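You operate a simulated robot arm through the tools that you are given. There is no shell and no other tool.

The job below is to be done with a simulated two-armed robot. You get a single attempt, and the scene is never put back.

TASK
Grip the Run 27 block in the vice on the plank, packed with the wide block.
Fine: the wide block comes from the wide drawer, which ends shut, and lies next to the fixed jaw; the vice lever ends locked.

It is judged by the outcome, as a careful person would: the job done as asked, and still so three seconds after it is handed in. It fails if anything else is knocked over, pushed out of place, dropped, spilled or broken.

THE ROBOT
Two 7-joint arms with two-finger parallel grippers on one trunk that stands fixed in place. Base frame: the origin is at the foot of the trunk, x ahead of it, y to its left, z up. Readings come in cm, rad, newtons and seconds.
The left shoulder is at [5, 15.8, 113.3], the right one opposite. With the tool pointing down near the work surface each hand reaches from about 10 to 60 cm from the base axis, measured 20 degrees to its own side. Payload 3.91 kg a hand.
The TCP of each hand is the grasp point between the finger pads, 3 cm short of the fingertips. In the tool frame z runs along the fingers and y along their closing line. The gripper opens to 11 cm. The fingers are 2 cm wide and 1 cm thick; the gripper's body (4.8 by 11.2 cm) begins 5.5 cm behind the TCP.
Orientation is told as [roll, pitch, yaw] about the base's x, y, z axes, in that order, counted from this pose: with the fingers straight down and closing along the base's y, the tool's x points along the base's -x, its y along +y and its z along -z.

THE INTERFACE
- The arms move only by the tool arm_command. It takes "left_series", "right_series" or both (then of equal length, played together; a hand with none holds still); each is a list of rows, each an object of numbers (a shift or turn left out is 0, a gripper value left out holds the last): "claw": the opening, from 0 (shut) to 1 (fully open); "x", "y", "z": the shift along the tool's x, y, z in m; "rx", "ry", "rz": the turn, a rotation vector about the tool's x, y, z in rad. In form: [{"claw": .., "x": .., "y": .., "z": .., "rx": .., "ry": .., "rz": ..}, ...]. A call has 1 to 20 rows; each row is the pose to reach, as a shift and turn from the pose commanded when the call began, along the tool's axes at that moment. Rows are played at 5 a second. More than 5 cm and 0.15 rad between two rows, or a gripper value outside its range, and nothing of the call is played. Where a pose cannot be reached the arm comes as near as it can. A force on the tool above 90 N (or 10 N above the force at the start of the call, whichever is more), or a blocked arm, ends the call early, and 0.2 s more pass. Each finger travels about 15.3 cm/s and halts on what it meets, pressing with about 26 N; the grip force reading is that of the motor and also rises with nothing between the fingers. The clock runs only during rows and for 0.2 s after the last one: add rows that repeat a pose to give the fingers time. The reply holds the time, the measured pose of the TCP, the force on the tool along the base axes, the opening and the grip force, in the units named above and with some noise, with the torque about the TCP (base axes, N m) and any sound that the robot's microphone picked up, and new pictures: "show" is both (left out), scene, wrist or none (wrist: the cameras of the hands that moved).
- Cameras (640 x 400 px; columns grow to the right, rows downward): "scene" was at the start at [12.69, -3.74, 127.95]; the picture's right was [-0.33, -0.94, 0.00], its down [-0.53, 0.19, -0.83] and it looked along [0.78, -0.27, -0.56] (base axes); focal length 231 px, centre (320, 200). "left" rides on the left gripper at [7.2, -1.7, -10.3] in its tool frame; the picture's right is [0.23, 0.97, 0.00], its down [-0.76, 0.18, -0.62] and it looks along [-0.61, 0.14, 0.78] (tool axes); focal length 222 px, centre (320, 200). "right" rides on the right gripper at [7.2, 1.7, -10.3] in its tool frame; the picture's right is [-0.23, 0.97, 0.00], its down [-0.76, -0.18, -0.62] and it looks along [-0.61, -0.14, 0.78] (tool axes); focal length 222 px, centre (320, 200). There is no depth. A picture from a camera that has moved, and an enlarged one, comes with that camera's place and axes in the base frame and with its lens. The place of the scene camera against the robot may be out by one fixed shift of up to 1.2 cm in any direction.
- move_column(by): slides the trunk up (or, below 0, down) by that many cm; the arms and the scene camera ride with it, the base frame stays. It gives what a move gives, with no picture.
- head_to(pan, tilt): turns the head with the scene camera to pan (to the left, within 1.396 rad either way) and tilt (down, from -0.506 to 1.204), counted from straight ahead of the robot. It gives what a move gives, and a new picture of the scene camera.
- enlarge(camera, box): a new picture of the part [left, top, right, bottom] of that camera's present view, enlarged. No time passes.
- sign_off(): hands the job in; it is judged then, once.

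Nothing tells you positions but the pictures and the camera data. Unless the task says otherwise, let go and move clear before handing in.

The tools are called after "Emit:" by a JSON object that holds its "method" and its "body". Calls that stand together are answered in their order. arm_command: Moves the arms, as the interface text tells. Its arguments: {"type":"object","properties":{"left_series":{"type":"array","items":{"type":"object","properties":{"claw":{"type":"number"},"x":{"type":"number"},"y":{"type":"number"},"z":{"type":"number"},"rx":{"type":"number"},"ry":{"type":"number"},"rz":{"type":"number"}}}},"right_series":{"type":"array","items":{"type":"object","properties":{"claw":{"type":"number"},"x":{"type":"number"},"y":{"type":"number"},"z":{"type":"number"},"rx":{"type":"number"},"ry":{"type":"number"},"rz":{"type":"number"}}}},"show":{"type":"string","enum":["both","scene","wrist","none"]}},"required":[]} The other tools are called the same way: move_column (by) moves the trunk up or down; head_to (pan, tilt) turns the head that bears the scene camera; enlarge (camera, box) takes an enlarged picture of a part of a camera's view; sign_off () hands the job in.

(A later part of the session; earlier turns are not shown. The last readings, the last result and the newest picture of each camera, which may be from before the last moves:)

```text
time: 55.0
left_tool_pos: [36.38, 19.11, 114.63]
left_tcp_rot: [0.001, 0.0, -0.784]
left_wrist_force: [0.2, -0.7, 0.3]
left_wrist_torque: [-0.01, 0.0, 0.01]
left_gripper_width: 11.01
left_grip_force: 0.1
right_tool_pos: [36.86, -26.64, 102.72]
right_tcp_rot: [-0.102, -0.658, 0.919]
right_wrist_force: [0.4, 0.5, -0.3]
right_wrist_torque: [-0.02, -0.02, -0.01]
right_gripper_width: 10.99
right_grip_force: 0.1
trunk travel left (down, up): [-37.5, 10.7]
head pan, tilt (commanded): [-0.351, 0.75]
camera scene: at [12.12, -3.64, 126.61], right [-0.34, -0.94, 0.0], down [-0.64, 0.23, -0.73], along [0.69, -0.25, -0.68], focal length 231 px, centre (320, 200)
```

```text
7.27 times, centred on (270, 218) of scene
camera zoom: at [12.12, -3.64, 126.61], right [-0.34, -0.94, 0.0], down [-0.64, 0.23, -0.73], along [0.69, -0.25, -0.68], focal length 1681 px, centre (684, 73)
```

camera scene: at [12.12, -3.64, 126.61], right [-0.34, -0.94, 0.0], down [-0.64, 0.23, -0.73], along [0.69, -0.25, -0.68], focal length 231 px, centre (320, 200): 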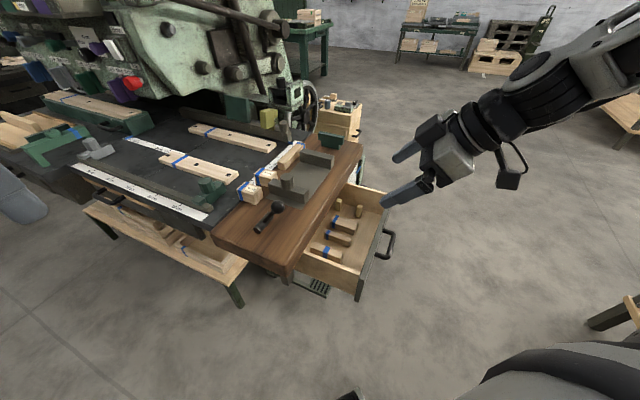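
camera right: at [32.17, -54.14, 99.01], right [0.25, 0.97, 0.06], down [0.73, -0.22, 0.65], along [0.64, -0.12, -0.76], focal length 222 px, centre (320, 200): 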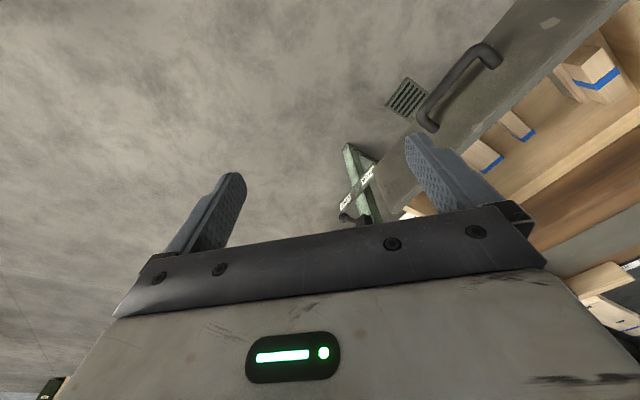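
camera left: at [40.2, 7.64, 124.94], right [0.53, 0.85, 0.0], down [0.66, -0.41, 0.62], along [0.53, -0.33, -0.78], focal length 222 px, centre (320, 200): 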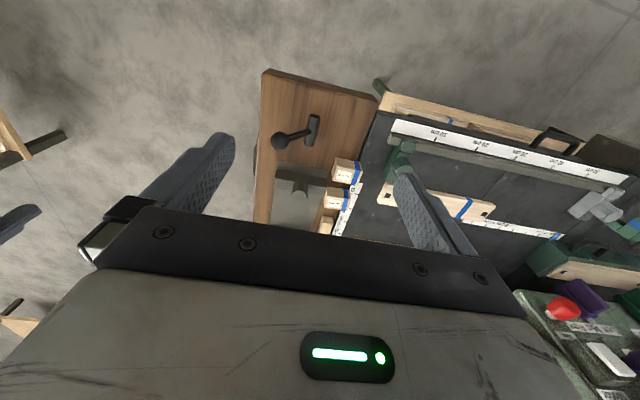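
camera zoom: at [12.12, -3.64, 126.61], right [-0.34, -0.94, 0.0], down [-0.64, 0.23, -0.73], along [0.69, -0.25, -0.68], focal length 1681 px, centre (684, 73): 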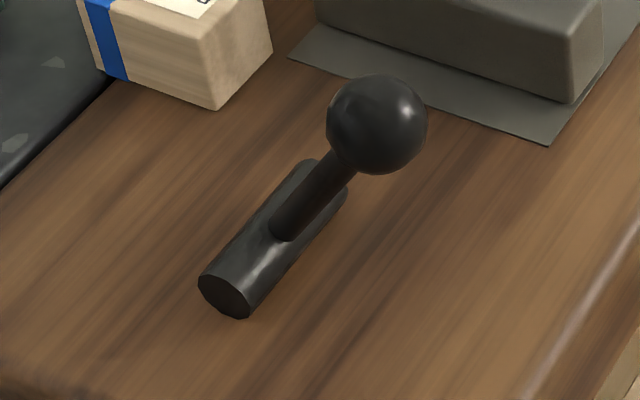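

Key numbers (bench axes U=(x−y)/√2, V=(x+y)/√2): fixed jaw face U≈71.8, moving jaw inner face U≈55, jaws V 30–42; Run 27 at U 54–58, V 43–49; wide block centre U≈63.5, V≈21. I'll bring the right hand (closing along U, tilted) above the drawer.

Emit:
{"method": "arm_command", "body": {"right_series": [{"x": 0.0163, "y": -0.029, "z": 0.0172, "rx": -0.003, "ry": 0.012, "rz": 0.017, "claw": 1.0}, {"x": 0.0325, "y": -0.058, "z": 0.0343, "rx": -0.007, "ry": 0.023, "rz": 0.033}, {"x": 0.0488, "y": -0.087, "z": 0.0515, "rx": -0.01, "ry": 0.035, "rz": 0.05}, {"x": 0.065, "y": -0.116, "z": 0.0687, "rx": -0.013, "ry": 0.047, "rz": 0.067}, {"x": 0.0813, "y": -0.145, "z": 0.0858, "rx": -0.017, "ry": 0.058, "rz": 0.083}, {"x": 0.0975, "y": -0.174, "z": 0.103, "rx": -0.02, "ry": 0.07, "rz": 0.1}, {"x": 0.0975, "y": -0.174, "z": 0.103, "rx": -0.02, "ry": 0.07, "rz": 0.1}], "show": "both"}}

```text
time: 56.6
left_tool_pos: [36.43, 19.11, 114.58]
left_tcp_rot: [0.001, 0.0, -0.785]
left_wrist_force: [0.2, 0.1, -0.4]
left_wrist_torque: [0.0, -0.02, 0.02]
left_gripper_width: 11.02
left_grip_force: 0.1
right_tool_pos: [49.79, -39.82, 89.99]
right_tcp_rot: [-0.007, -0.593, 0.79]
right_wrist_force: [-0.1, -0.1, -0.3]
right_wrist_torque: [0.0, -0.03, 0.02]
right_gripper_width: 11.0
right_grip_force: 0.1
trunk travel left (down, up): [-37.5, 10.7]
head pan, tilt (commanded): [-0.351, 0.75]
camera scene: at [12.11, -3.63, 126.61], right [-0.34, -0.94, 0.0], down [-0.64, 0.23, -0.73], along [0.69, -0.25, -0.68], focal length 231 px, centre (320, 200)
camera right: at [40.42, -46.81, 94.31], right [-0.56, 0.82, 0.12], down [0.32, 0.08, 0.94], along [0.77, 0.56, -0.31], focal length 222 px, centre (320, 200)
```

scene: 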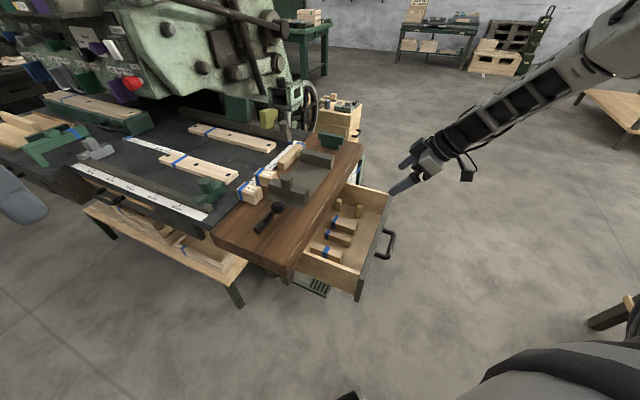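
right: 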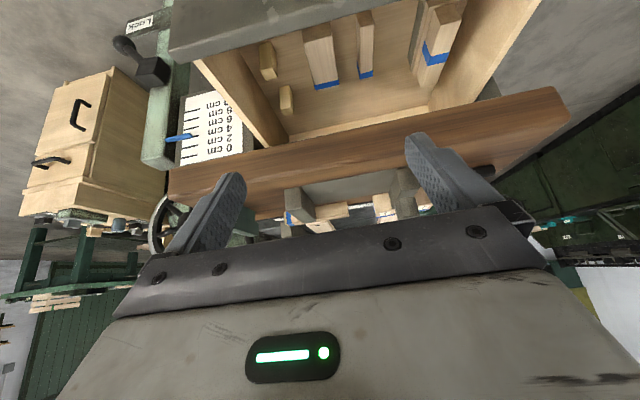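

This pose is fine, and the wrist camera sees into the drawer. Zooming for an accurate position of the wide block.

Emit:
{"method": "enlarge", "body": {"camera": "right", "box": [240, 0, 480, 150]}}

```text
2.67 times, centred on (360, 75) of right
camera zoom: at [40.42, -46.81, 94.31], right [-0.56, 0.82, 0.12], down [0.32, 0.08, 0.94], along [0.77, 0.56, -0.31], focal length 592 px, centre (213, 533)
```

zoom: 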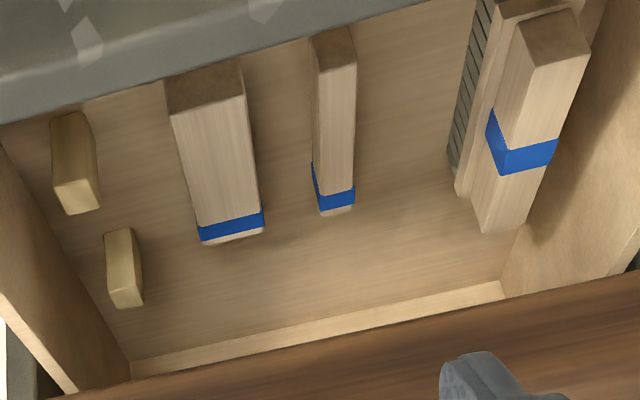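

Wrist view puts the wide block at U 60.5–64.4, V 17.8–26.5 (top z≈64.5), with free space for fingers on both sides. I'll go down a bit and reduce the tilt so that the hand clears the drawer front.

Emit:
{"method": "arm_command", "body": {"right_series": [{"x": 0.003, "y": 0.004, "z": 0.038, "claw": 0.54}, {"x": 0.006, "y": 0.008, "z": 0.076, "claw": 0.54}, {"x": 0.009, "y": 0.012, "z": 0.1145, "claw": 0.54}, {"x": 0.009, "y": 0.012, "z": 0.1145, "ry": 0.1, "claw": 0.54}, {"x": 0.009, "y": 0.012, "z": 0.1145, "ry": 0.1, "claw": 0.54}], "show": "wrist"}}

```text
time: 57.8
left_tool_pos: [36.37, 19.14, 114.43]
left_tcp_rot: [0.002, 0.001, -0.785]
left_wrist_force: [0.0, 0.7, 0.2]
left_wrist_torque: [0.04, 0.02, -0.01]
left_gripper_width: 11.0
left_grip_force: 0.1
right_tool_pos: [52.08, -34.68, 81.39]
right_tcp_rot: [-0.007, -0.491, 0.789]
right_wrist_force: [-0.4, 1.0, 0.4]
right_wrist_torque: [-0.01, 0.01, -0.01]
right_gripper_width: 5.93
right_grip_force: 0.0
right hand out of reach, approached as far as the arm can: row 3, 4, 5
trunk travel left (down, up): [-37.5, 10.7]
head pan, tilt (commanded): [-0.351, 0.75]
camera right: at [43.01, -41.48, 86.99], right [-0.55, 0.83, 0.1], down [0.39, 0.14, 0.91], along [0.74, 0.54, -0.4], focal length 222 px, centre (320, 200)
```

right: 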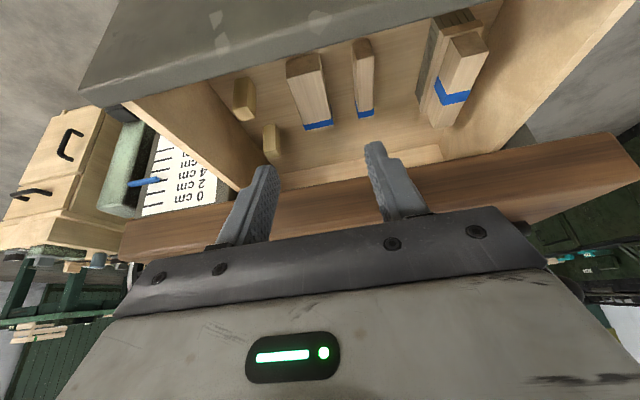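

I'll check the far reach over the vice first: raising the hand, tilting to ~0.7 rad, then moving in the air toward the fixed jaw.

Emit:
{"method": "arm_command", "body": {"right_series": [{"x": -0.014, "z": -0.0265, "ry": -0.05}, {"x": -0.028, "z": -0.053, "ry": -0.1}, {"x": -0.042, "z": -0.08, "ry": -0.15}, {"x": -0.057, "z": -0.106, "ry": -0.2}, {"x": -0.057, "z": -0.106, "ry": -0.2}], "show": "none"}}

```text
time: 59.0
left_tool_pos: [36.52, 19.18, 114.68]
left_tcp_rot: [0.0, 0.0, -0.782]
left_wrist_force: [0.4, 0.1, 0.3]
left_wrist_torque: [-0.02, 0.0, -0.04]
left_gripper_width: 11.0
left_grip_force: 0.1
right_tool_pos: [51.95, -34.69, 93.48]
right_tcp_rot: [-0.006, -0.692, 0.791]
right_wrist_force: [-0.4, -0.1, 0.3]
right_wrist_torque: [0.01, 0.0, 0.0]
right_gripper_width: 5.96
right_grip_force: 0.0
trunk travel left (down, up): [-37.5, 10.7]
head pan, tilt (commanded): [-0.351, 0.75]
```

Emit:
{"method": "arm_command", "body": {"right_series": [{"x": -0.035, "y": -0.009, "z": 0.0215}, {"x": -0.07, "y": -0.018, "z": 0.043}, {"x": -0.105, "y": -0.0265, "z": 0.0645}, {"x": -0.14, "y": -0.035, "z": 0.086}, {"x": -0.176, "y": -0.044, "z": 0.1075}, {"x": -0.211, "y": -0.053, "z": 0.129}, {"x": -0.211, "y": -0.053, "z": 0.129}], "show": "both"}}

```text
time: 60.6
left_tool_pos: [36.45, 19.09, 114.62]
left_tcp_rot: [-0.001, -0.001, -0.784]
left_wrist_force: [-0.3, 0.3, 0.6]
left_wrist_torque: [0.0, 0.01, -0.02]
left_gripper_width: 11.0
left_grip_force: 0.0
right_tool_pos: [60.09, -29.79, 94.34]
right_tcp_rot: [-0.006, -0.699, 0.79]
right_wrist_force: [-1.5, -0.4, 0.6]
right_wrist_torque: [0.01, -0.02, 0.02]
right_gripper_width: 5.91
right_grip_force: 0.1
right hand out of reach, approached as far as the arm can: row 3, 4, 5, 6, 7
trunk travel left (down, up): [-37.5, 10.7]
head pan, tilt (commanded): [-0.351, 0.75]
camera scene: at [12.11, -3.64, 126.61], right [-0.34, -0.94, 0.0], down [-0.64, 0.23, -0.73], along [0.69, -0.25, -0.68], focal length 231 px, centre (320, 200)
camera right: at [50.32, -37.13, 97.45], right [-0.57, 0.81, 0.14], down [0.25, 0.01, 0.97], along [0.78, 0.58, -0.21], focal length 222 px, centre (320, 200)
```

scene: 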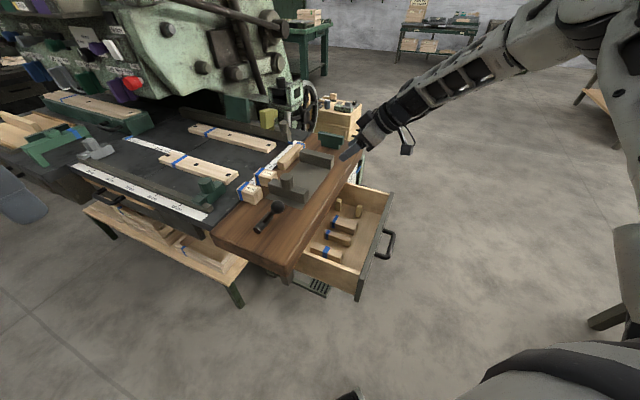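
right: 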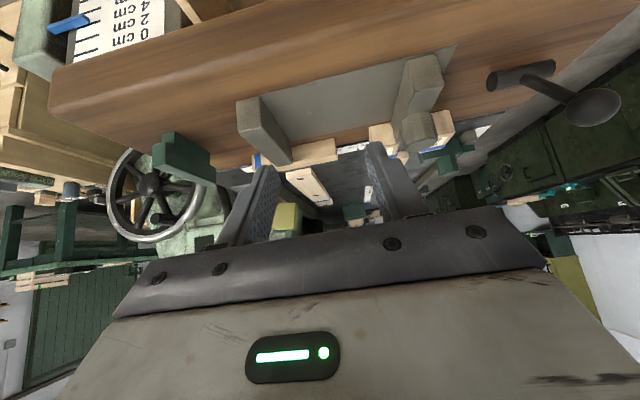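

Out of reach there in this posture, so I need the arm's other wrist branch back. I'll test a pure forearm roll: rotating the hand about the estimated forearm axis with the wrist held in place.

Emit:
{"method": "arm_command", "body": {"right_series": [{"x": 0.0245, "y": 0.0011, "z": -0.0014, "rx": -0.0085, "ry": 0.114, "rz": -0.061}, {"x": 0.0487, "y": 0.0006, "z": -0.0057, "rx": -0.017, "ry": 0.228, "rz": -0.121}, {"x": 0.0723, "y": -0.0013, "z": -0.0126, "rx": -0.025, "ry": 0.342, "rz": -0.182}, {"x": 0.0723, "y": -0.0013, "z": -0.0126, "rx": -0.025, "ry": 0.342, "rz": -0.182}], "show": "none"}}

```text
time: 61.6
left_tool_pos: [36.46, 19.2, 114.56]
left_tcp_rot: [-0.001, 0.001, -0.784]
left_wrist_force: [-0.1, 0.5, -0.6]
left_wrist_torque: [0.03, -0.02, 0.02]
left_gripper_width: 11.0
left_grip_force: 0.0
right_tool_pos: [51.05, -39.62, 87.52]
right_tcp_rot: [-0.089, -0.389, 0.986]
right_wrist_force: [-0.3, 0.0, 0.5]
right_wrist_torque: [-0.02, 0.02, 0.0]
right_gripper_width: 5.96
right_grip_force: 0.0
right hand out of reach, approached as far as the arm can: row 1, 2, 3, 4
trunk travel left (down, up): [-37.5, 10.7]
head pan, tilt (commanded): [-0.351, 0.75]
```

The arm is at a limit on that side. I'll back off to a roomier pose and try approaching from the other azimuth: swing the tilted hand from pointing forward-left to pointing forward-right.

Emit:
{"method": "arm_command", "body": {"right_series": [{"z": -0.03, "ry": -0.1}, {"z": -0.06, "ry": -0.2}, {"z": -0.09, "ry": -0.3}, {"z": -0.12, "ry": -0.4}, {"z": -0.12, "ry": -0.4}], "show": "none"}}

```text
time: 62.8
left_tool_pos: [36.42, 19.19, 114.58]
left_tcp_rot: [0.0, 0.001, -0.784]
left_wrist_force: [-0.3, -0.3, 0.5]
left_wrist_torque: [0.02, 0.0, 0.0]
left_gripper_width: 11.02
left_grip_force: 0.1
right_tool_pos: [47.93, -42.34, 98.79]
right_tcp_rot: [-0.102, -0.742, 1.024]
right_wrist_force: [0.7, -0.4, -0.4]
right_wrist_torque: [0.0, 0.02, -0.01]
right_gripper_width: 5.94
right_grip_force: 0.0
trunk travel left (down, up): [-37.5, 10.7]
head pan, tilt (commanded): [-0.351, 0.75]
```

Emit:
{"method": "arm_command", "body": {"right_series": [{"rx": 0.092, "ry": 0.01, "rz": 0.1}, {"rx": 0.184, "ry": 0.02, "rz": 0.2}, {"rx": 0.276, "ry": 0.031, "rz": 0.3}, {"rx": 0.369, "ry": 0.041, "rz": 0.4}, {"rx": 0.461, "ry": 0.051, "rz": 0.5}, {"rx": 0.553, "ry": 0.061, "rz": 0.6}, {"rx": 0.553, "ry": 0.061, "rz": 0.6}], "show": "none"}}

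```text
time: 64.4
left_tool_pos: [36.5, 19.26, 114.54]
left_tcp_rot: [0.001, -0.001, -0.784]
left_wrist_force: [-0.1, 0.2, -0.5]
left_wrist_torque: [0.03, 0.01, 0.02]
left_gripper_width: 11.0
left_grip_force: 0.1
right_tool_pos: [48.24, -42.31, 98.98]
right_tcp_rot: [-0.101, -0.741, 0.205]
right_wrist_force: [0.3, 0.6, -0.1]
right_wrist_torque: [0.0, 0.03, -0.03]
right_gripper_width: 5.93
right_grip_force: 0.1
trunk travel left (down, up): [-37.5, 10.7]
head pan, tilt (commanded): [-0.351, 0.75]
```

That swing is reachable. Now trying to untilt from this azimuth.

Emit:
{"method": "arm_command", "body": {"right_series": [{"ry": 0.12}, {"ry": 0.24}, {"ry": 0.36}, {"ry": 0.36}], "show": "none"}}

```text
time: 65.4
left_tool_pos: [36.36, 19.26, 114.73]
left_tcp_rot: [0.0, -0.001, -0.784]
left_wrist_force: [-0.9, 0.5, -0.1]
left_wrist_torque: [-0.01, -0.01, -0.01]
left_gripper_width: 11.0
left_grip_force: 0.0
right_tool_pos: [47.4, -45.32, 94.82]
right_tcp_rot: [-0.022, -0.466, 0.171]
right_wrist_force: [0.2, -0.2, -0.3]
right_wrist_torque: [-0.02, 0.0, -0.03]
right_gripper_width: 5.92
right_grip_force: 0.0
right hand out of reach, approached as far as the arm can: row 2, 3, 4
trunk travel left (down, up): [-37.5, 10.7]
head pan, tilt (commanded): [-0.351, 0.75]
```

Emit:
{"method": "arm_command", "body": {"right_series": [{"ry": -0.13, "z": -0.015}, {"ry": -0.26, "z": -0.03}, {"ry": -0.35, "z": -0.04}, {"ry": -0.35, "z": -0.04}], "show": "none"}}

Emit:
{"method": "arm_command", "body": {"right_series": [{"rx": 0.1, "rz": 0.095}, {"rx": 0.2, "rz": 0.19}, {"rx": 0.3, "rz": 0.285}, {"rx": 0.4, "rz": 0.38}, {"rx": 0.5, "rz": 0.475}, {"rx": 0.6, "rz": 0.57}, {"rx": 0.7, "rz": 0.665}, {"rx": 0.7, "rz": 0.665}], "show": "scene"}}

```text
time: 66.4
left_tool_pos: [36.52, 19.06, 114.67]
left_tcp_rot: [0.0, 0.001, -0.783]
left_wrist_force: [0.3, 0.3, -0.3]
left_wrist_torque: [0.01, -0.01, 0.01]
left_gripper_width: 10.98
left_grip_force: 0.0
right_tool_pos: [45.7, -45.79, 98.42]
right_tcp_rot: [-0.027, -0.818, 0.18]
right_wrist_force: [-0.9, -0.1, 0.6]
right_wrist_torque: [-0.02, 0.01, -0.02]
right_gripper_width: 5.94
right_grip_force: 0.2
trunk travel left (down, up): [-37.5, 10.7]
head pan, tilt (commanded): [-0.351, 0.75]
```

```text
time: 68.2
left_tool_pos: [36.45, 19.19, 114.49]
left_tcp_rot: [0.002, -0.001, -0.785]
left_wrist_force: [-0.7, 0.6, 0.2]
left_wrist_torque: [0.0, 0.03, 0.0]
left_gripper_width: 11.0
left_grip_force: 0.1
right_tool_pos: [45.75, -45.69, 98.35]
right_tcp_rot: [-0.009, -0.829, -0.802]
right_wrist_force: [0.4, -0.1, -0.4]
right_wrist_torque: [0.01, 0.04, 0.0]
right_gripper_width: 5.95
right_grip_force: 0.0
trunk travel left (down, up): [-37.5, 10.7]
head pan, tilt (commanded): [-0.351, 0.75]
camera scene: at [12.11, -3.64, 126.61], right [-0.34, -0.94, 0.0], down [-0.64, 0.23, -0.73], along [0.69, -0.25, -0.68], focal length 231 px, centre (320, 200)
```

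scene: 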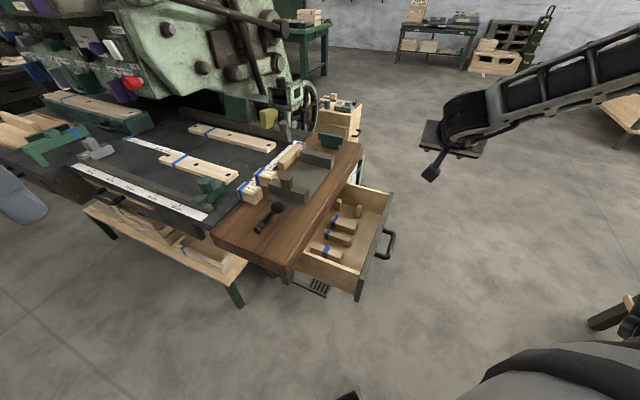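

Pointing forward-right is reachable too. Untilting from here in steps.

Emit:
{"method": "arm_command", "body": {"right_series": [{"ry": 0.13}, {"ry": 0.26}, {"ry": 0.39}, {"ry": 0.52}, {"ry": 0.52}], "show": "none"}}

```text
time: 69.4
left_tool_pos: [36.35, 19.16, 114.61]
left_tcp_rot: [0.0, 0.0, -0.784]
left_wrist_force: [0.8, 0.5, -0.1]
left_wrist_torque: [0.02, -0.02, 0.0]
left_gripper_width: 10.97
left_grip_force: 0.1
right_tool_pos: [45.74, -45.67, 98.25]
right_tcp_rot: [-0.004, -0.306, -0.804]
right_wrist_force: [0.1, -0.2, 0.9]
right_wrist_torque: [-0.02, 0.01, 0.0]
right_gripper_width: 5.95
right_grip_force: 0.1
trunk travel left (down, up): [-37.5, 10.7]
head pan, tilt (commanded): [-0.351, 0.75]
```

Reachable this time. Continuing to vertical.

Emit:
{"method": "arm_command", "body": {"right_series": [{"ry": 0.1}, {"ry": 0.2}, {"ry": 0.306}, {"ry": 0.306}], "show": "none"}}

Emit:
{"method": "arm_command", "body": {"right_series": [{"x": 0.02, "y": 0.02, "rz": -0.1}, {"x": 0.04, "y": 0.04, "rz": -0.2}, {"x": 0.06, "y": 0.06, "rz": -0.3}, {"x": 0.06, "y": 0.06, "rz": -0.3}], "show": "none"}}

```text
time: 70.4
left_tool_pos: [36.49, 19.2, 114.65]
left_tcp_rot: [0.0, 0.0, -0.784]
left_wrist_force: [0.5, 0.7, 0.0]
left_wrist_torque: [0.0, -0.02, 0.0]
left_gripper_width: 11.0
left_grip_force: 0.1
right_tool_pos: [45.68, -45.63, 98.26]
right_tcp_rot: [-0.006, -0.003, -0.803]
right_wrist_force: [-1.6, -0.5, 0.7]
right_wrist_torque: [-0.01, -0.01, 0.0]
right_gripper_width: 5.94
right_grip_force: 0.0
trunk travel left (down, up): [-37.5, 10.7]
head pan, tilt (commanded): [-0.351, 0.75]
```

```text
time: 71.4
left_tool_pos: [36.38, 19.12, 114.58]
left_tcp_rot: [0.0, 0.0, -0.783]
left_wrist_force: [0.3, 0.0, 0.9]
left_wrist_torque: [0.04, -0.01, 0.01]
left_gripper_width: 10.99
left_grip_force: 0.0
right_tool_pos: [45.77, -37.3, 98.34]
right_tcp_rot: [-0.005, -0.002, -0.503]
right_wrist_force: [0.7, 0.3, -0.6]
right_wrist_torque: [-0.02, 0.0, 0.01]
right_gripper_width: 5.91
right_grip_force: 0.0
trunk travel left (down, up): [-37.5, 10.7]
head pan, tilt (commanded): [-0.351, 0.75]
```

The right hand is vertical again in a good posture. Lesson: swing via the forward-right azimuth. Now over the drawer with yaw toward +45° so the fingers close along the block's width.

Emit:
{"method": "arm_command", "body": {"right_series": [{"x": -0.005, "y": 0.01, "z": 0.0063, "rz": -0.129}, {"x": -0.01, "y": 0.02, "z": 0.0126, "rz": -0.258}, {"x": -0.015, "y": 0.03, "z": 0.0189, "rz": -0.386}, {"x": -0.02, "y": 0.04, "z": 0.0252, "rz": -0.515}, {"x": -0.025, "y": 0.05, "z": 0.0315, "rz": -0.644}, {"x": -0.03, "y": 0.06, "z": 0.0378, "rz": -0.773}, {"x": -0.035, "y": 0.07, "z": 0.0441, "rz": -0.9}, {"x": -0.04, "y": 0.08, "z": 0.0504, "rz": -1.03}, {"x": -0.045, "y": 0.09, "z": 0.0567, "rz": -1.16}, {"x": -0.05, "y": 0.1, "z": 0.063, "rz": -1.288}, {"x": -0.05, "y": 0.1, "z": 0.063, "rz": -1.288}], "show": "both"}}

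```text
time: 73.8
left_tool_pos: [36.36, 19.19, 114.56]
left_tcp_rot: [0.0, 0.0, -0.784]
left_wrist_force: [0.1, 0.6, 0.1]
left_wrist_torque: [-0.04, -0.01, 0.0]
left_gripper_width: 10.98
left_grip_force: 0.0
right_tool_pos: [44.14, -22.33, 90.8]
right_tcp_rot: [-0.01, 0.004, 0.781]
right_wrist_force: [0.4, 0.0, -0.1]
right_wrist_torque: [-0.04, 0.02, 0.05]
right_gripper_width: 5.96
right_grip_force: 0.1
right hand out of reach, approached as far as the arm can: row 7, 8, 9, 10, 11
trunk travel left (down, up): [-37.5, 10.7]
head pan, tilt (commanded): [-0.351, 0.75]
camera scene: at [12.12, -3.65, 126.61], right [-0.34, -0.94, 0.0], down [-0.64, 0.23, -0.73], along [0.69, -0.25, -0.68], focal length 231 px, centre (320, 200)
camera right: at [37.82, -26.01, 100.97], right [-0.52, 0.85, -0.01], down [0.66, 0.41, 0.62], along [0.53, 0.32, -0.78], focal length 222 px, centre (320, 200)
```

scene: 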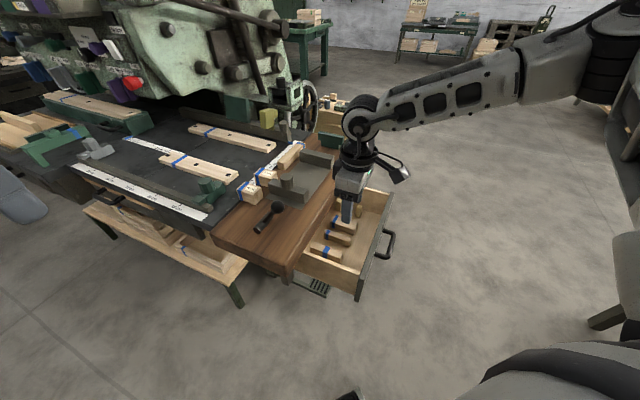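
right: 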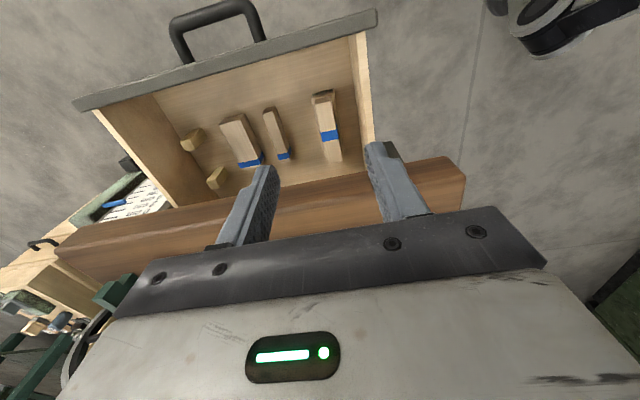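

The wrist's yaw limit here is about 40° relative, so I'll accept a yaw of ~0.4 rad for picking (the block will align to the pads). Repositioning above the drawer and then lowering the trunk.

Emit:
{"method": "arm_command", "body": {"right_series": [{"x": 0.0065, "y": -0.035, "z": -0.008, "rz": 0.1}, {"x": 0.013, "y": -0.07, "z": -0.016, "rz": 0.2}, {"x": 0.0195, "y": -0.105, "z": -0.024, "rz": 0.3}, {"x": 0.026, "y": -0.139, "z": -0.032, "rz": 0.38}, {"x": 0.026, "y": -0.139, "z": -0.032, "rz": 0.38}], "show": "none"}}

```text
time: 75.0
left_tool_pos: [36.35, 19.2, 114.61]
left_tcp_rot: [0.001, -0.001, -0.784]
left_wrist_force: [-0.2, -0.2, -1.1]
left_wrist_torque: [0.03, -0.02, 0.02]
left_gripper_width: 11.01
left_grip_force: 0.1
right_tool_pos: [49.38, -31.57, 93.99]
right_tcp_rot: [-0.009, 0.003, 0.399]
right_wrist_force: [-0.4, 0.1, 0.0]
right_wrist_torque: [-0.02, -0.04, 0.02]
right_gripper_width: 5.97
right_grip_force: 0.1
right hand out of reach, approached as far as the arm can: row 1, 2, 3, 4, 5
trunk travel left (down, up): [-37.5, 10.7]
head pan, tilt (commanded): [-0.351, 0.75]
```

Emit:
{"method": "move_column", "body": {"by": -18}}

Emit:
{"method": "arm_command", "body": {"right_series": [{"x": -0.02, "y": 0.0, "rz": 0.05, "claw": 0.64}, {"x": -0.04, "y": 0.0, "rz": 0.05, "claw": 0.64}, {"x": -0.06, "y": 0.0, "rz": 0.05, "claw": 0.64}, {"x": -0.06, "y": 0.0, "rz": 0.05, "claw": 0.64}], "show": "both"}}

```text
time: 77.0
left_tool_pos: [36.44, 19.1, 96.6]
left_tcp_rot: [0.001, 0.001, -0.785]
left_wrist_force: [-0.7, 0.6, 0.1]
left_wrist_torque: [0.02, 0.01, -0.02]
left_gripper_width: 11.0
left_grip_force: 0.1
right_tool_pos: [49.26, -31.47, 75.98]
right_tcp_rot: [-0.007, 0.0, 0.399]
right_wrist_force: [0.1, -0.3, -0.4]
right_wrist_torque: [0.0, 0.01, -0.02]
right_gripper_width: 5.94
right_grip_force: 0.0
trunk travel left (down, up): [-19.5, 28.7]
head pan, tilt (commanded): [-0.351, 0.75]
```

```text
time: 78.0
left_tool_pos: [36.48, 19.04, 96.62]
left_tcp_rot: [0.001, 0.0, -0.784]
left_wrist_force: [-0.3, 0.4, -0.2]
left_wrist_torque: [0.01, 0.02, 0.01]
left_gripper_width: 11.01
left_grip_force: 0.0
right_tool_pos: [53.36, -28.39, 76.26]
right_tcp_rot: [-0.013, -0.001, 0.348]
right_wrist_force: [-0.2, 0.1, 0.2]
right_wrist_torque: [0.0, 0.01, 0.02]
right_gripper_width: 7.03
right_grip_force: 0.1
right hand out of reach, approached as far as the arm can: row 2, 3, 4
trunk travel left (down, up): [-19.5, 28.7]
head pan, tilt (commanded): [-0.351, 0.75]
camera scene: at [12.12, -3.63, 108.61], right [-0.34, -0.94, 0.0], down [-0.64, 0.23, -0.73], along [0.69, -0.25, -0.68], focal length 231 px, centre (320, 200)
camera right: at [46.16, -29.05, 86.49], right [-0.12, 0.99, -0.01], down [0.77, 0.1, 0.63], along [0.62, 0.06, -0.78], focal length 222 px, centre (320, 200)
```

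scene: 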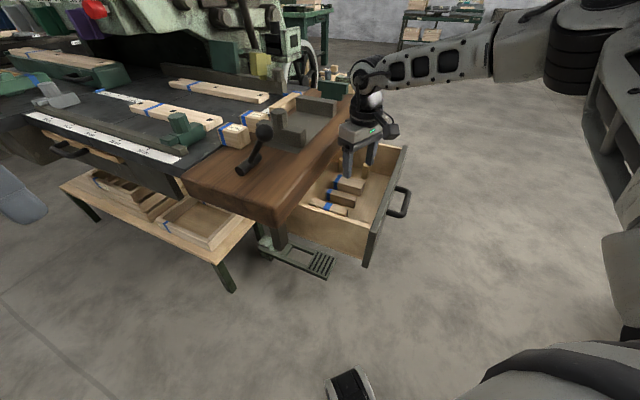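
right: 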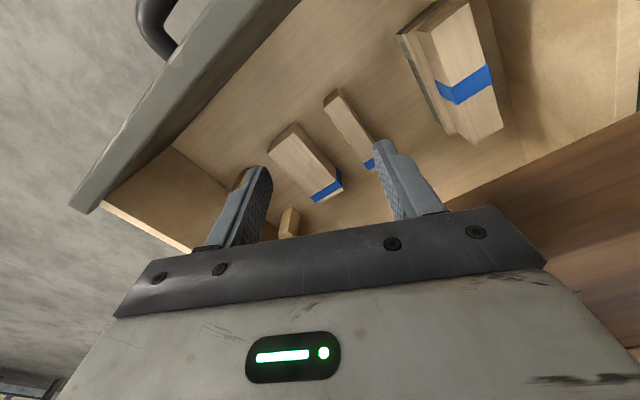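

For a vertical hand the limit is about 60 cm from the base axis, and the block is just beyond. Opening the drawer further would bring it closer, so I'll move to the handle and hook it from above with closed fingers.

Emit:
{"method": "arm_command", "body": {"right_series": [{"x": 0.005, "y": -0.002, "z": -0.03, "rz": 0.14, "claw": 0.4}, {"x": 0.02, "y": -0.008, "z": -0.06, "rz": 0.28, "claw": 0.2}, {"x": 0.04, "y": -0.016, "z": -0.067, "rz": 0.42, "claw": 0.0}, {"x": 0.06, "y": -0.025, "z": -0.067, "rz": 0.56, "claw": 0.0}, {"x": 0.08, "y": -0.034, "z": -0.067, "rz": 0.7, "claw": 0.0}, {"x": 0.095, "y": -0.041, "z": -0.067, "rz": 0.84, "claw": 0.0}, {"x": 0.102, "y": -0.045, "z": -0.067, "rz": 0.98, "claw": 0.0}, {"x": 0.102, "y": -0.045, "z": -0.067, "rz": 1.133, "claw": 0.0}, {"x": 0.102, "y": -0.045, "z": -0.067, "rz": 1.133, "claw": 0.0}], "show": "both"}}

```text
refused: row 8 steps farther than a row can; nothing moved
```

Emit:
{"method": "arm_command", "body": {"right_series": [{"x": 0.005, "y": -0.002, "z": -0.03, "rz": 0.14, "claw": 0.4}, {"x": 0.02, "y": -0.008, "z": -0.06, "rz": 0.28, "claw": 0.2}, {"x": 0.04, "y": -0.016, "z": -0.067, "rz": 0.42, "claw": 0.0}, {"x": 0.06, "y": -0.025, "z": -0.067, "rz": 0.56, "claw": 0.0}, {"x": 0.08, "y": -0.034, "z": -0.067, "rz": 0.7, "claw": 0.0}, {"x": 0.095, "y": -0.041, "z": -0.067, "rz": 0.84, "claw": 0.0}, {"x": 0.102, "y": -0.045, "z": -0.067, "rz": 0.98, "claw": 0.0}, {"x": 0.102, "y": -0.045, "z": -0.067, "rz": 1.06, "claw": 0.0}, {"x": 0.102, "y": -0.045, "z": -0.067, "rz": 1.133, "claw": 0.0}, {"x": 0.102, "y": -0.045, "z": -0.067, "rz": 1.133, "claw": 0.0}], "show": "both"}}

```text
time: 80.2
left_tool_pos: [36.48, 19.18, 96.63]
left_tcp_rot: [-0.001, 0.0, -0.785]
left_wrist_force: [0.4, 0.1, 0.1]
left_wrist_torque: [-0.04, 0.0, 0.0]
left_gripper_width: 11.01
left_grip_force: 0.0
right_tool_pos: [45.4, -35.99, 82.9]
right_tcp_rot: [-0.005, -0.007, -0.784]
right_wrist_force: [1.5, -0.4, 0.6]
right_wrist_torque: [-0.01, -0.01, 0.02]
right_gripper_width: 0.0
right_grip_force: 25.9
trunk travel left (down, up): [-19.5, 28.7]
head pan, tilt (commanded): [-0.351, 0.75]
camera scene: at [12.11, -3.64, 108.61], right [-0.34, -0.94, 0.0], down [-0.64, 0.23, -0.73], along [0.69, -0.25, -0.68], focal length 231 px, centre (320, 200)
camera right: at [41.55, -29.53, 93.08], right [0.85, 0.53, 0.0], down [0.41, -0.66, 0.63], along [0.33, -0.54, -0.78], focal length 222 px, centre (320, 200)
```

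scene: 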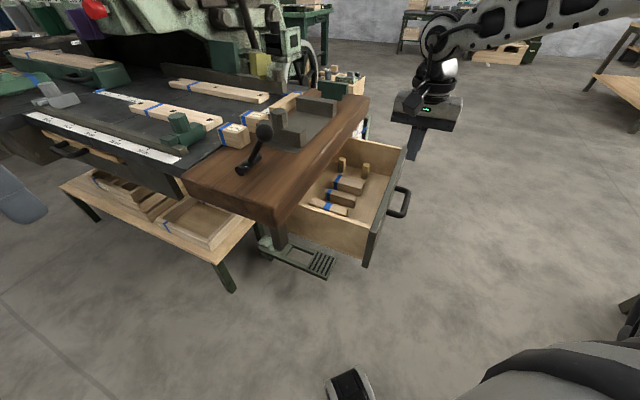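
right: 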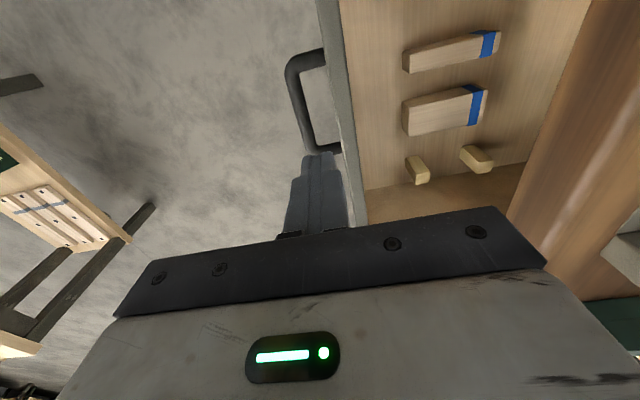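

The vertical view gives a good top-down look. Zooming in for precise positions of handle and wide block.

Emit:
{"method": "enlarge", "body": {"camera": "right", "box": [270, 0, 560, 190]}}

```text
2.11 times, centred on (415, 95) of right
camera zoom: at [41.55, -29.53, 93.08], right [0.85, 0.53, 0.0], down [0.41, -0.66, 0.63], along [0.33, -0.54, -0.78], focal length 468 px, centre (120, 421)
```

zoom: 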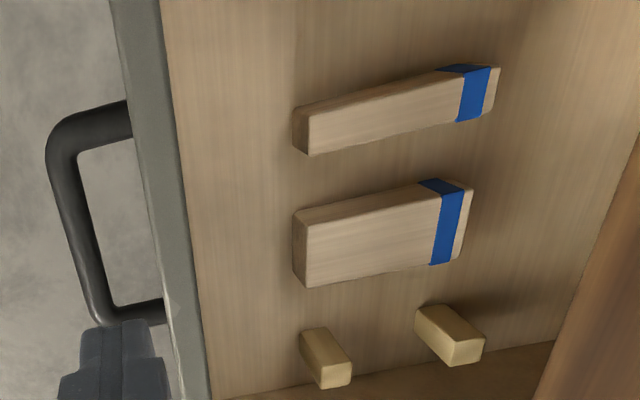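

Wide block confirmed at U 60.6–64.6, V 17.2–26.2, top z≈65. Descending into the handle loop.

Emit:
{"method": "arm_command", "body": {"right_series": [{"y": 0.003, "z": 0.04}, {"y": 0.003, "z": 0.08}, {"y": 0.003, "z": 0.105}, {"y": 0.003, "z": 0.125}, {"y": 0.003, "z": 0.144}, {"y": 0.003, "z": 0.144}], "show": "both"}}

```text
time: 81.2
left_tool_pos: [36.29, 19.42, 96.66]
left_tcp_rot: [0.0, -0.004, -0.785]
left_wrist_force: [-0.3, -1.0, 0.0]
left_wrist_torque: [-0.01, 0.01, -0.01]
left_gripper_width: 11.0
left_grip_force: 0.1
right_tool_pos: [46.95, -34.5, 73.49]
right_tcp_rot: [0.047, -0.038, -0.772]
right_wrist_force: [-12.6, 15.4, 41.0]
right_wrist_torque: [0.7, -0.04, 0.27]
right_gripper_width: 0.01
right_grip_force: 25.8
trunk travel left (down, up): [-19.5, 28.7]
head pan, tilt (commanded): [-0.351, 0.75]
stopped in row 4 (right hand): the force on the tool passed its limit at 104 N (the readings are from after the stop); the commanded pose is now the measured one
camera scene: at [11.83, -3.36, 108.68], right [-0.34, -0.94, 0.0], down [-0.64, 0.23, -0.73], along [0.69, -0.25, -0.68], focal length 231 px, centre (320, 200)
camera right: at [42.51, -28.23, 83.44], right [0.84, 0.54, 0.05], down [0.38, -0.66, 0.64], along [0.38, -0.52, -0.77], focal length 222 px, centre (320, 200)
```

scene: 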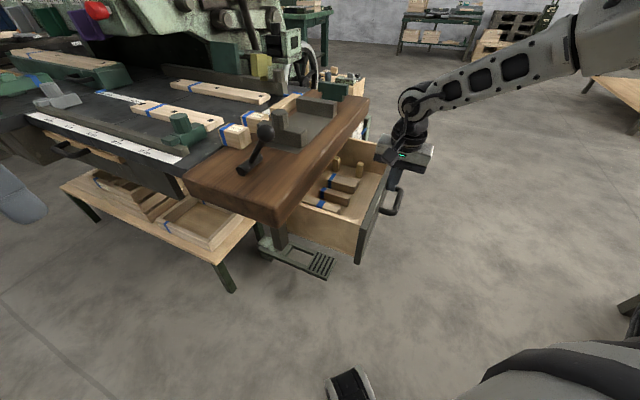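
right: 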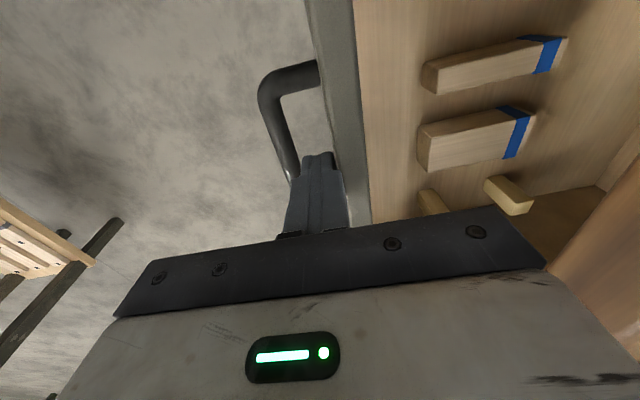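

The descent met resistance (104 N) and nudged the drawer inward a little. Looking closely before doing anything else.

Emit:
{"method": "enlarge", "body": {"camera": "right", "box": [230, 40, 400, 240]}}

Emit:
{"method": "enlarge", "body": {"camera": "scene", "box": [340, 100, 460, 240]}}

```text
2.00 times, centred on (315, 140) of right
camera zoom: at [42.51, -28.23, 83.44], right [0.84, 0.54, 0.05], down [0.38, -0.66, 0.64], along [0.38, -0.52, -0.77], focal length 444 px, centre (330, 320)
```

zoom: 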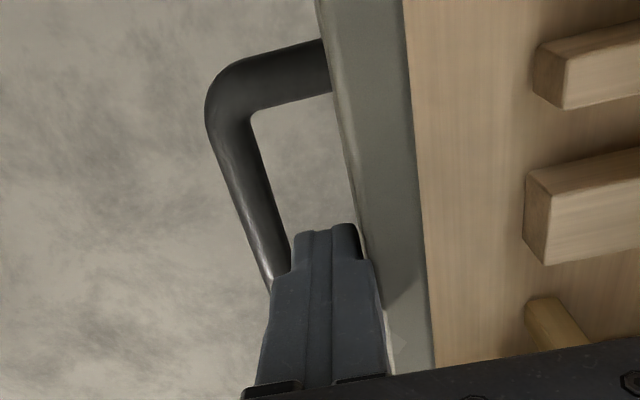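

```text
2.86 times, centred on (400, 170) of scene
camera zoom: at [11.83, -3.36, 108.68], right [-0.34, -0.94, 0.0], down [-0.64, 0.23, -0.73], along [0.69, -0.25, -0.68], focal length 660 px, centre (91, 286)
```

zoom: 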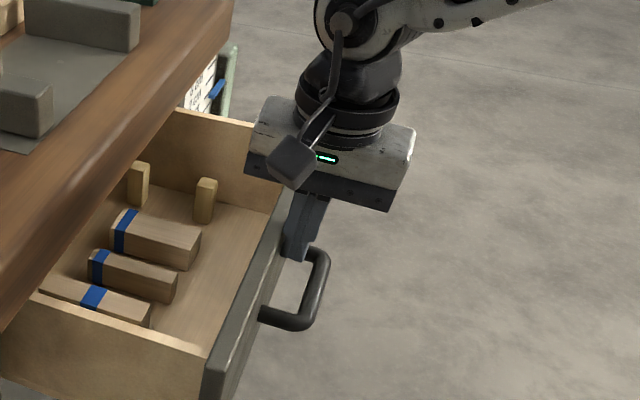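

The fingers caught the rounded top edge of the drawer front. I'll lift clear and instead straddle the bar with open fingers (one finger in the loop), which needs less room.

Emit:
{"method": "arm_command", "body": {"right_series": [{"z": -0.02}, {"z": -0.05}, {"z": -0.07}, {"z": -0.07}], "show": "wrist"}}

Emit:
{"method": "enlarge", "body": {"camera": "right", "box": [250, 0, 550, 200]}}

```text
time: 82.2
left_tool_pos: [36.41, 19.24, 96.57]
left_tcp_rot: [0.0, -0.001, -0.783]
left_wrist_force: [-0.7, -0.1, 0.3]
left_wrist_torque: [0.02, -0.01, -0.01]
left_gripper_width: 11.02
left_grip_force: 0.0
right_tool_pos: [46.52, -35.22, 79.58]
right_tcp_rot: [0.033, -0.027, -0.777]
right_wrist_force: [-0.3, 0.0, 0.6]
right_wrist_torque: [-0.03, 0.01, 0.0]
right_gripper_width: 0.02
right_grip_force: 26.4
trunk travel left (down, up): [-19.5, 28.7]
head pan, tilt (commanded): [-0.351, 0.75]
camera right: at [42.21, -28.83, 89.64], right [0.84, 0.53, 0.04], down [0.39, -0.66, 0.64], along [0.37, -0.52, -0.77], focal length 222 px, centre (320, 200)
```

right: 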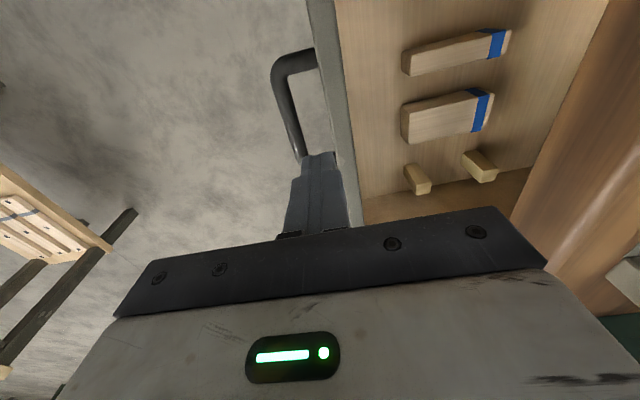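

```text
2.00 times, centred on (400, 100) of right
camera zoom: at [42.21, -28.83, 89.64], right [0.84, 0.53, 0.04], down [0.39, -0.66, 0.64], along [0.37, -0.52, -0.77], focal length 444 px, centre (160, 400)
```

zoom: 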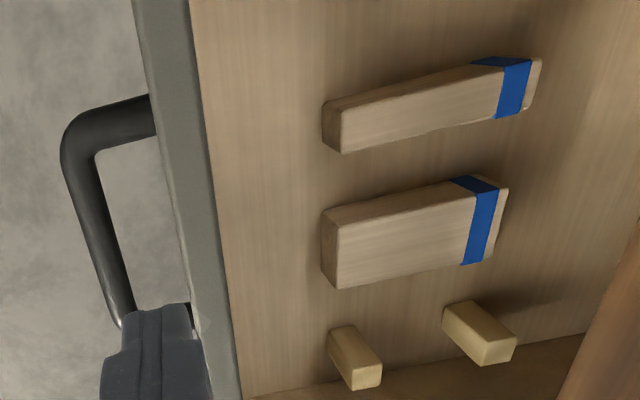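

Drawer moved in by ~0.9 cm only. Bar centre is at V≈5.7 with a 3 cm gap behind it. Shifting to straddle it, opening to 4 cm, and descending gently.

Emit:
{"method": "arm_command", "body": {"right_series": [{"y": -0.012, "rx": 0.033, "ry": 0.027, "claw": 0.2}, {"y": -0.023, "rx": 0.033, "ry": 0.027, "claw": 0.364}, {"y": -0.023, "rx": 0.033, "ry": 0.027, "claw": 0.364}, {"y": -0.023, "z": 0.03, "rx": 0.033, "ry": 0.027, "claw": 0.364}, {"y": -0.023, "z": 0.05, "rx": 0.033, "ry": 0.027, "claw": 0.364}, {"y": -0.023, "z": 0.05, "rx": 0.033, "ry": 0.027, "claw": 0.364}], "show": "wrist"}}

Emit:
{"method": "enlarge", "body": {"camera": "right", "box": [230, 60, 430, 220]}}

```text
time: 83.6
left_tool_pos: [36.46, 19.14, 96.75]
left_tcp_rot: [0.0, 0.0, -0.783]
left_wrist_force: [0.6, 0.4, -0.7]
left_wrist_torque: [-0.05, 0.0, -0.01]
left_gripper_width: 11.0
left_grip_force: 0.0
right_tool_pos: [45.2, -36.87, 74.39]
right_tcp_rot: [0.001, -0.001, -0.779]
right_wrist_force: [0.7, 0.5, -0.6]
right_wrist_torque: [-0.03, 0.01, -0.01]
right_gripper_width: 4.0
right_grip_force: 0.0
trunk travel left (down, up): [-19.5, 28.7]
head pan, tilt (commanded): [-0.351, 0.75]
camera right: at [41.32, -30.51, 84.67], right [0.85, 0.53, 0.0], down [0.42, -0.66, 0.62], along [0.33, -0.53, -0.78], focal length 222 px, centre (320, 200)
```

right: 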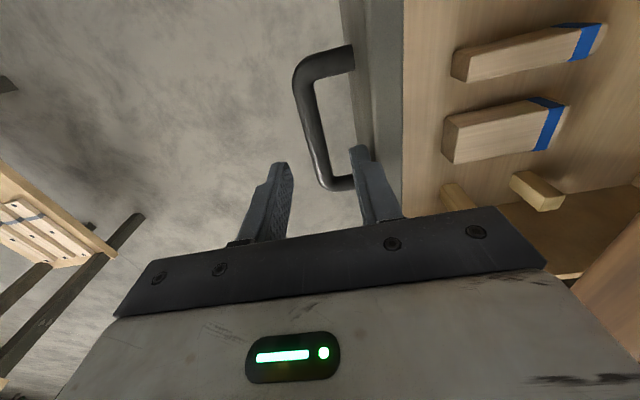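

```text
2.50 times, centred on (330, 140) of right
camera zoom: at [41.32, -30.51, 84.67], right [0.85, 0.53, 0.0], down [0.42, -0.66, 0.62], along [0.33, -0.53, -0.78], focal length 555 px, centre (295, 350)
```

zoom: 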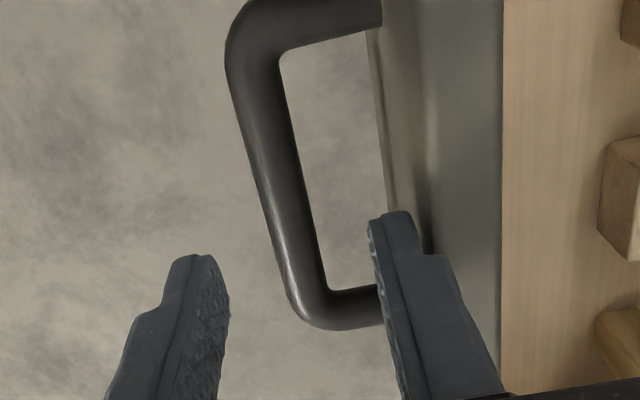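

Fingers straddle the bar well. Descending 5 cm and closing.

Emit:
{"method": "arm_command", "body": {"right_series": [{"y": -0.001, "z": 0.02}, {"y": -0.001, "z": 0.04}, {"y": -0.001, "z": 0.05}, {"y": -0.001, "z": 0.05}, {"y": -0.001, "z": 0.05, "claw": 0.15}, {"y": -0.001, "z": 0.05, "claw": 0.0}, {"y": -0.001, "z": 0.05, "claw": 0.0}], "show": "wrist"}}

```text
time: 85.2
left_tool_pos: [36.41, 19.13, 96.59]
left_tcp_rot: [0.0, -0.001, -0.784]
left_wrist_force: [0.7, 0.2, 0.6]
left_wrist_torque: [-0.02, -0.01, -0.01]
left_gripper_width: 11.0
left_grip_force: 0.1
right_tool_pos: [45.05, -36.93, 69.42]
right_tcp_rot: [-0.002, 0.0, -0.775]
right_wrist_force: [-3.6, 2.1, -11.4]
right_wrist_torque: [-0.61, -0.65, 0.34]
right_gripper_width: 1.57
right_grip_force: 45.2
trunk travel left (down, up): [-19.5, 28.7]
head pan, tilt (commanded): [-0.351, 0.75]
camera right: at [41.14, -30.62, 79.56], right [0.84, 0.54, 0.0], down [0.42, -0.66, 0.62], along [0.33, -0.53, -0.78], focal length 222 px, centre (320, 200)
```

right: 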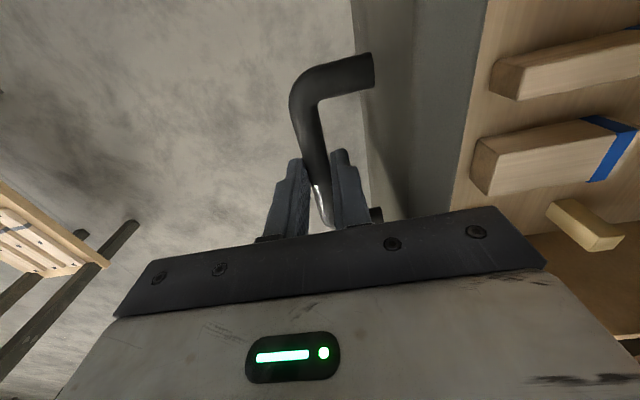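

Gripped the bar with a vertical hand. Pulling the drawer further out in small steps.

Emit:
{"method": "arm_command", "body": {"right_series": [{"y": -0.01}, {"y": -0.02}, {"y": -0.03, "x": 0.0003}, {"y": -0.04, "x": 0.0004}, {"y": -0.05, "x": 0.0005}, {"y": -0.05, "x": 0.0005}], "show": "both"}}

```text
time: 86.6
left_tool_pos: [36.41, 19.14, 96.66]
left_tcp_rot: [0.001, 0.002, -0.784]
left_wrist_force: [0.6, -0.3, 0.0]
left_wrist_torque: [-0.01, -0.02, 0.02]
left_gripper_width: 10.99
left_grip_force: 0.1
right_tool_pos: [41.44, -40.46, 69.37]
right_tcp_rot: [-0.001, 0.003, -0.778]
right_wrist_force: [-3.2, 0.3, -20.2]
right_wrist_torque: [-0.2, -0.11, 0.32]
right_gripper_width: 1.56
right_grip_force: 45.6
trunk travel left (down, up): [-19.5, 28.7]
head pan, tilt (commanded): [-0.351, 0.75]
camera scene: at [12.2, -3.74, 108.58], right [-0.34, -0.94, 0.0], down [-0.64, 0.23, -0.73], along [0.69, -0.25, -0.68], focal length 231 px, centre (320, 200)
camera right: at [37.64, -34.14, 79.57], right [0.85, 0.53, 0.0], down [0.42, -0.66, 0.62], along [0.33, -0.53, -0.78], focal length 222 px, centre (320, 200)
```

scene: 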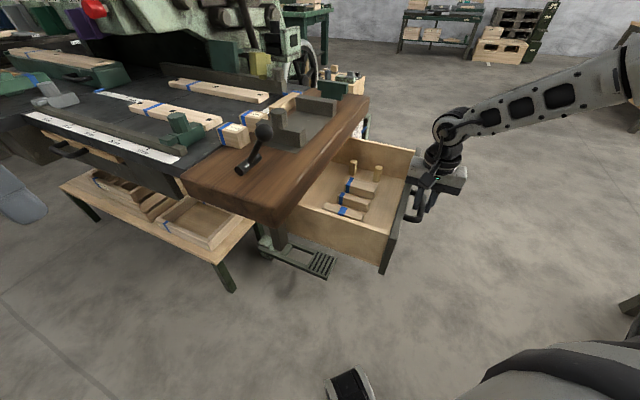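
right: 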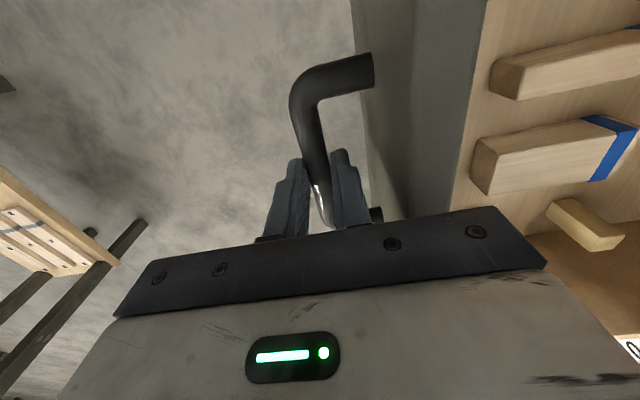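

Drawer came another 5 cm without resistance. Checking how much drawer remains under the plank.

Emit:
{"method": "enlarge", "body": {"camera": "scene", "box": [290, 120, 430, 280]}}

```text
2.50 times, centred on (360, 200) of scene
camera zoom: at [12.2, -3.74, 108.58], right [-0.34, -0.94, 0.0], down [-0.64, 0.23, -0.73], along [0.69, -0.25, -0.68], focal length 578 px, centre (220, 200)
```

zoom: 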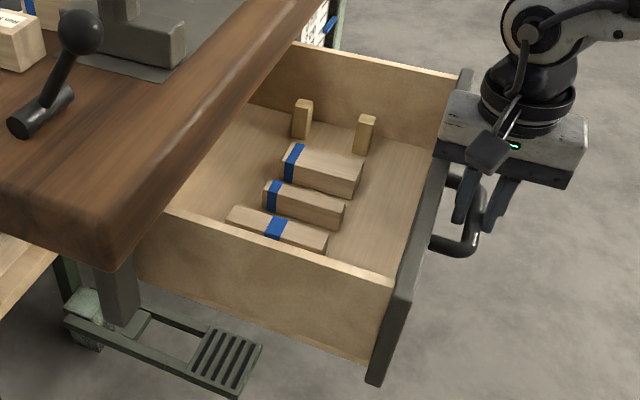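

Plenty of drawer still under the plank. Releasing the handle and lifting straight up.

Emit:
{"method": "arm_command", "body": {"right_series": [{"claw": 0.2}, {"claw": 0.364}, {"claw": 0.364}, {"z": -0.04, "claw": 0.364}, {"z": -0.08, "claw": 0.364}, {"z": -0.12, "claw": 0.364}, {"z": -0.16, "claw": 0.364}, {"z": -0.16, "claw": 0.364}], "show": "wrist"}}

Emit:
{"method": "enlarge", "body": {"camera": "right", "box": [270, 0, 590, 200]}}

```text
time: 88.4
left_tool_pos: [36.49, 19.24, 96.57]
left_tcp_rot: [-0.001, 0.001, -0.784]
left_wrist_force: [0.5, -0.6, -0.5]
left_wrist_torque: [0.01, 0.01, 0.03]
left_gripper_width: 10.97
left_grip_force: 0.1
right_tool_pos: [41.64, -40.38, 85.61]
right_tcp_rot: [0.0, -0.002, -0.776]
right_wrist_force: [0.5, 0.4, -0.3]
right_wrist_torque: [-0.03, -0.01, 0.01]
right_gripper_width: 4.02
right_grip_force: 0.1
trunk travel left (down, up): [-19.5, 28.7]
head pan, tilt (commanded): [-0.351, 0.75]
camera right: at [37.73, -34.06, 95.78], right [0.84, 0.53, 0.0], down [0.42, -0.66, 0.62], along [0.33, -0.53, -0.78], focal length 222 px, centre (320, 200)
```

right: 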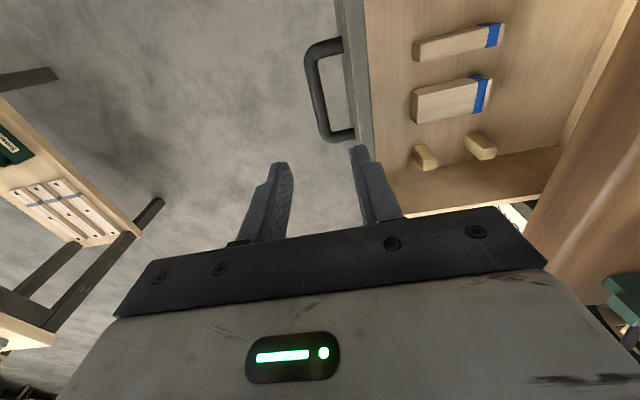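

```text
2.00 times, centred on (430, 100) of right
camera zoom: at [37.73, -34.06, 95.78], right [0.84, 0.53, 0.0], down [0.42, -0.66, 0.62], along [0.33, -0.53, -0.78], focal length 444 px, centre (100, 400)
```

zoom: 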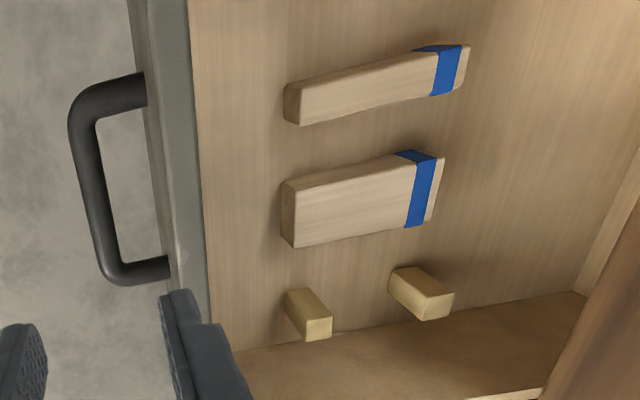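

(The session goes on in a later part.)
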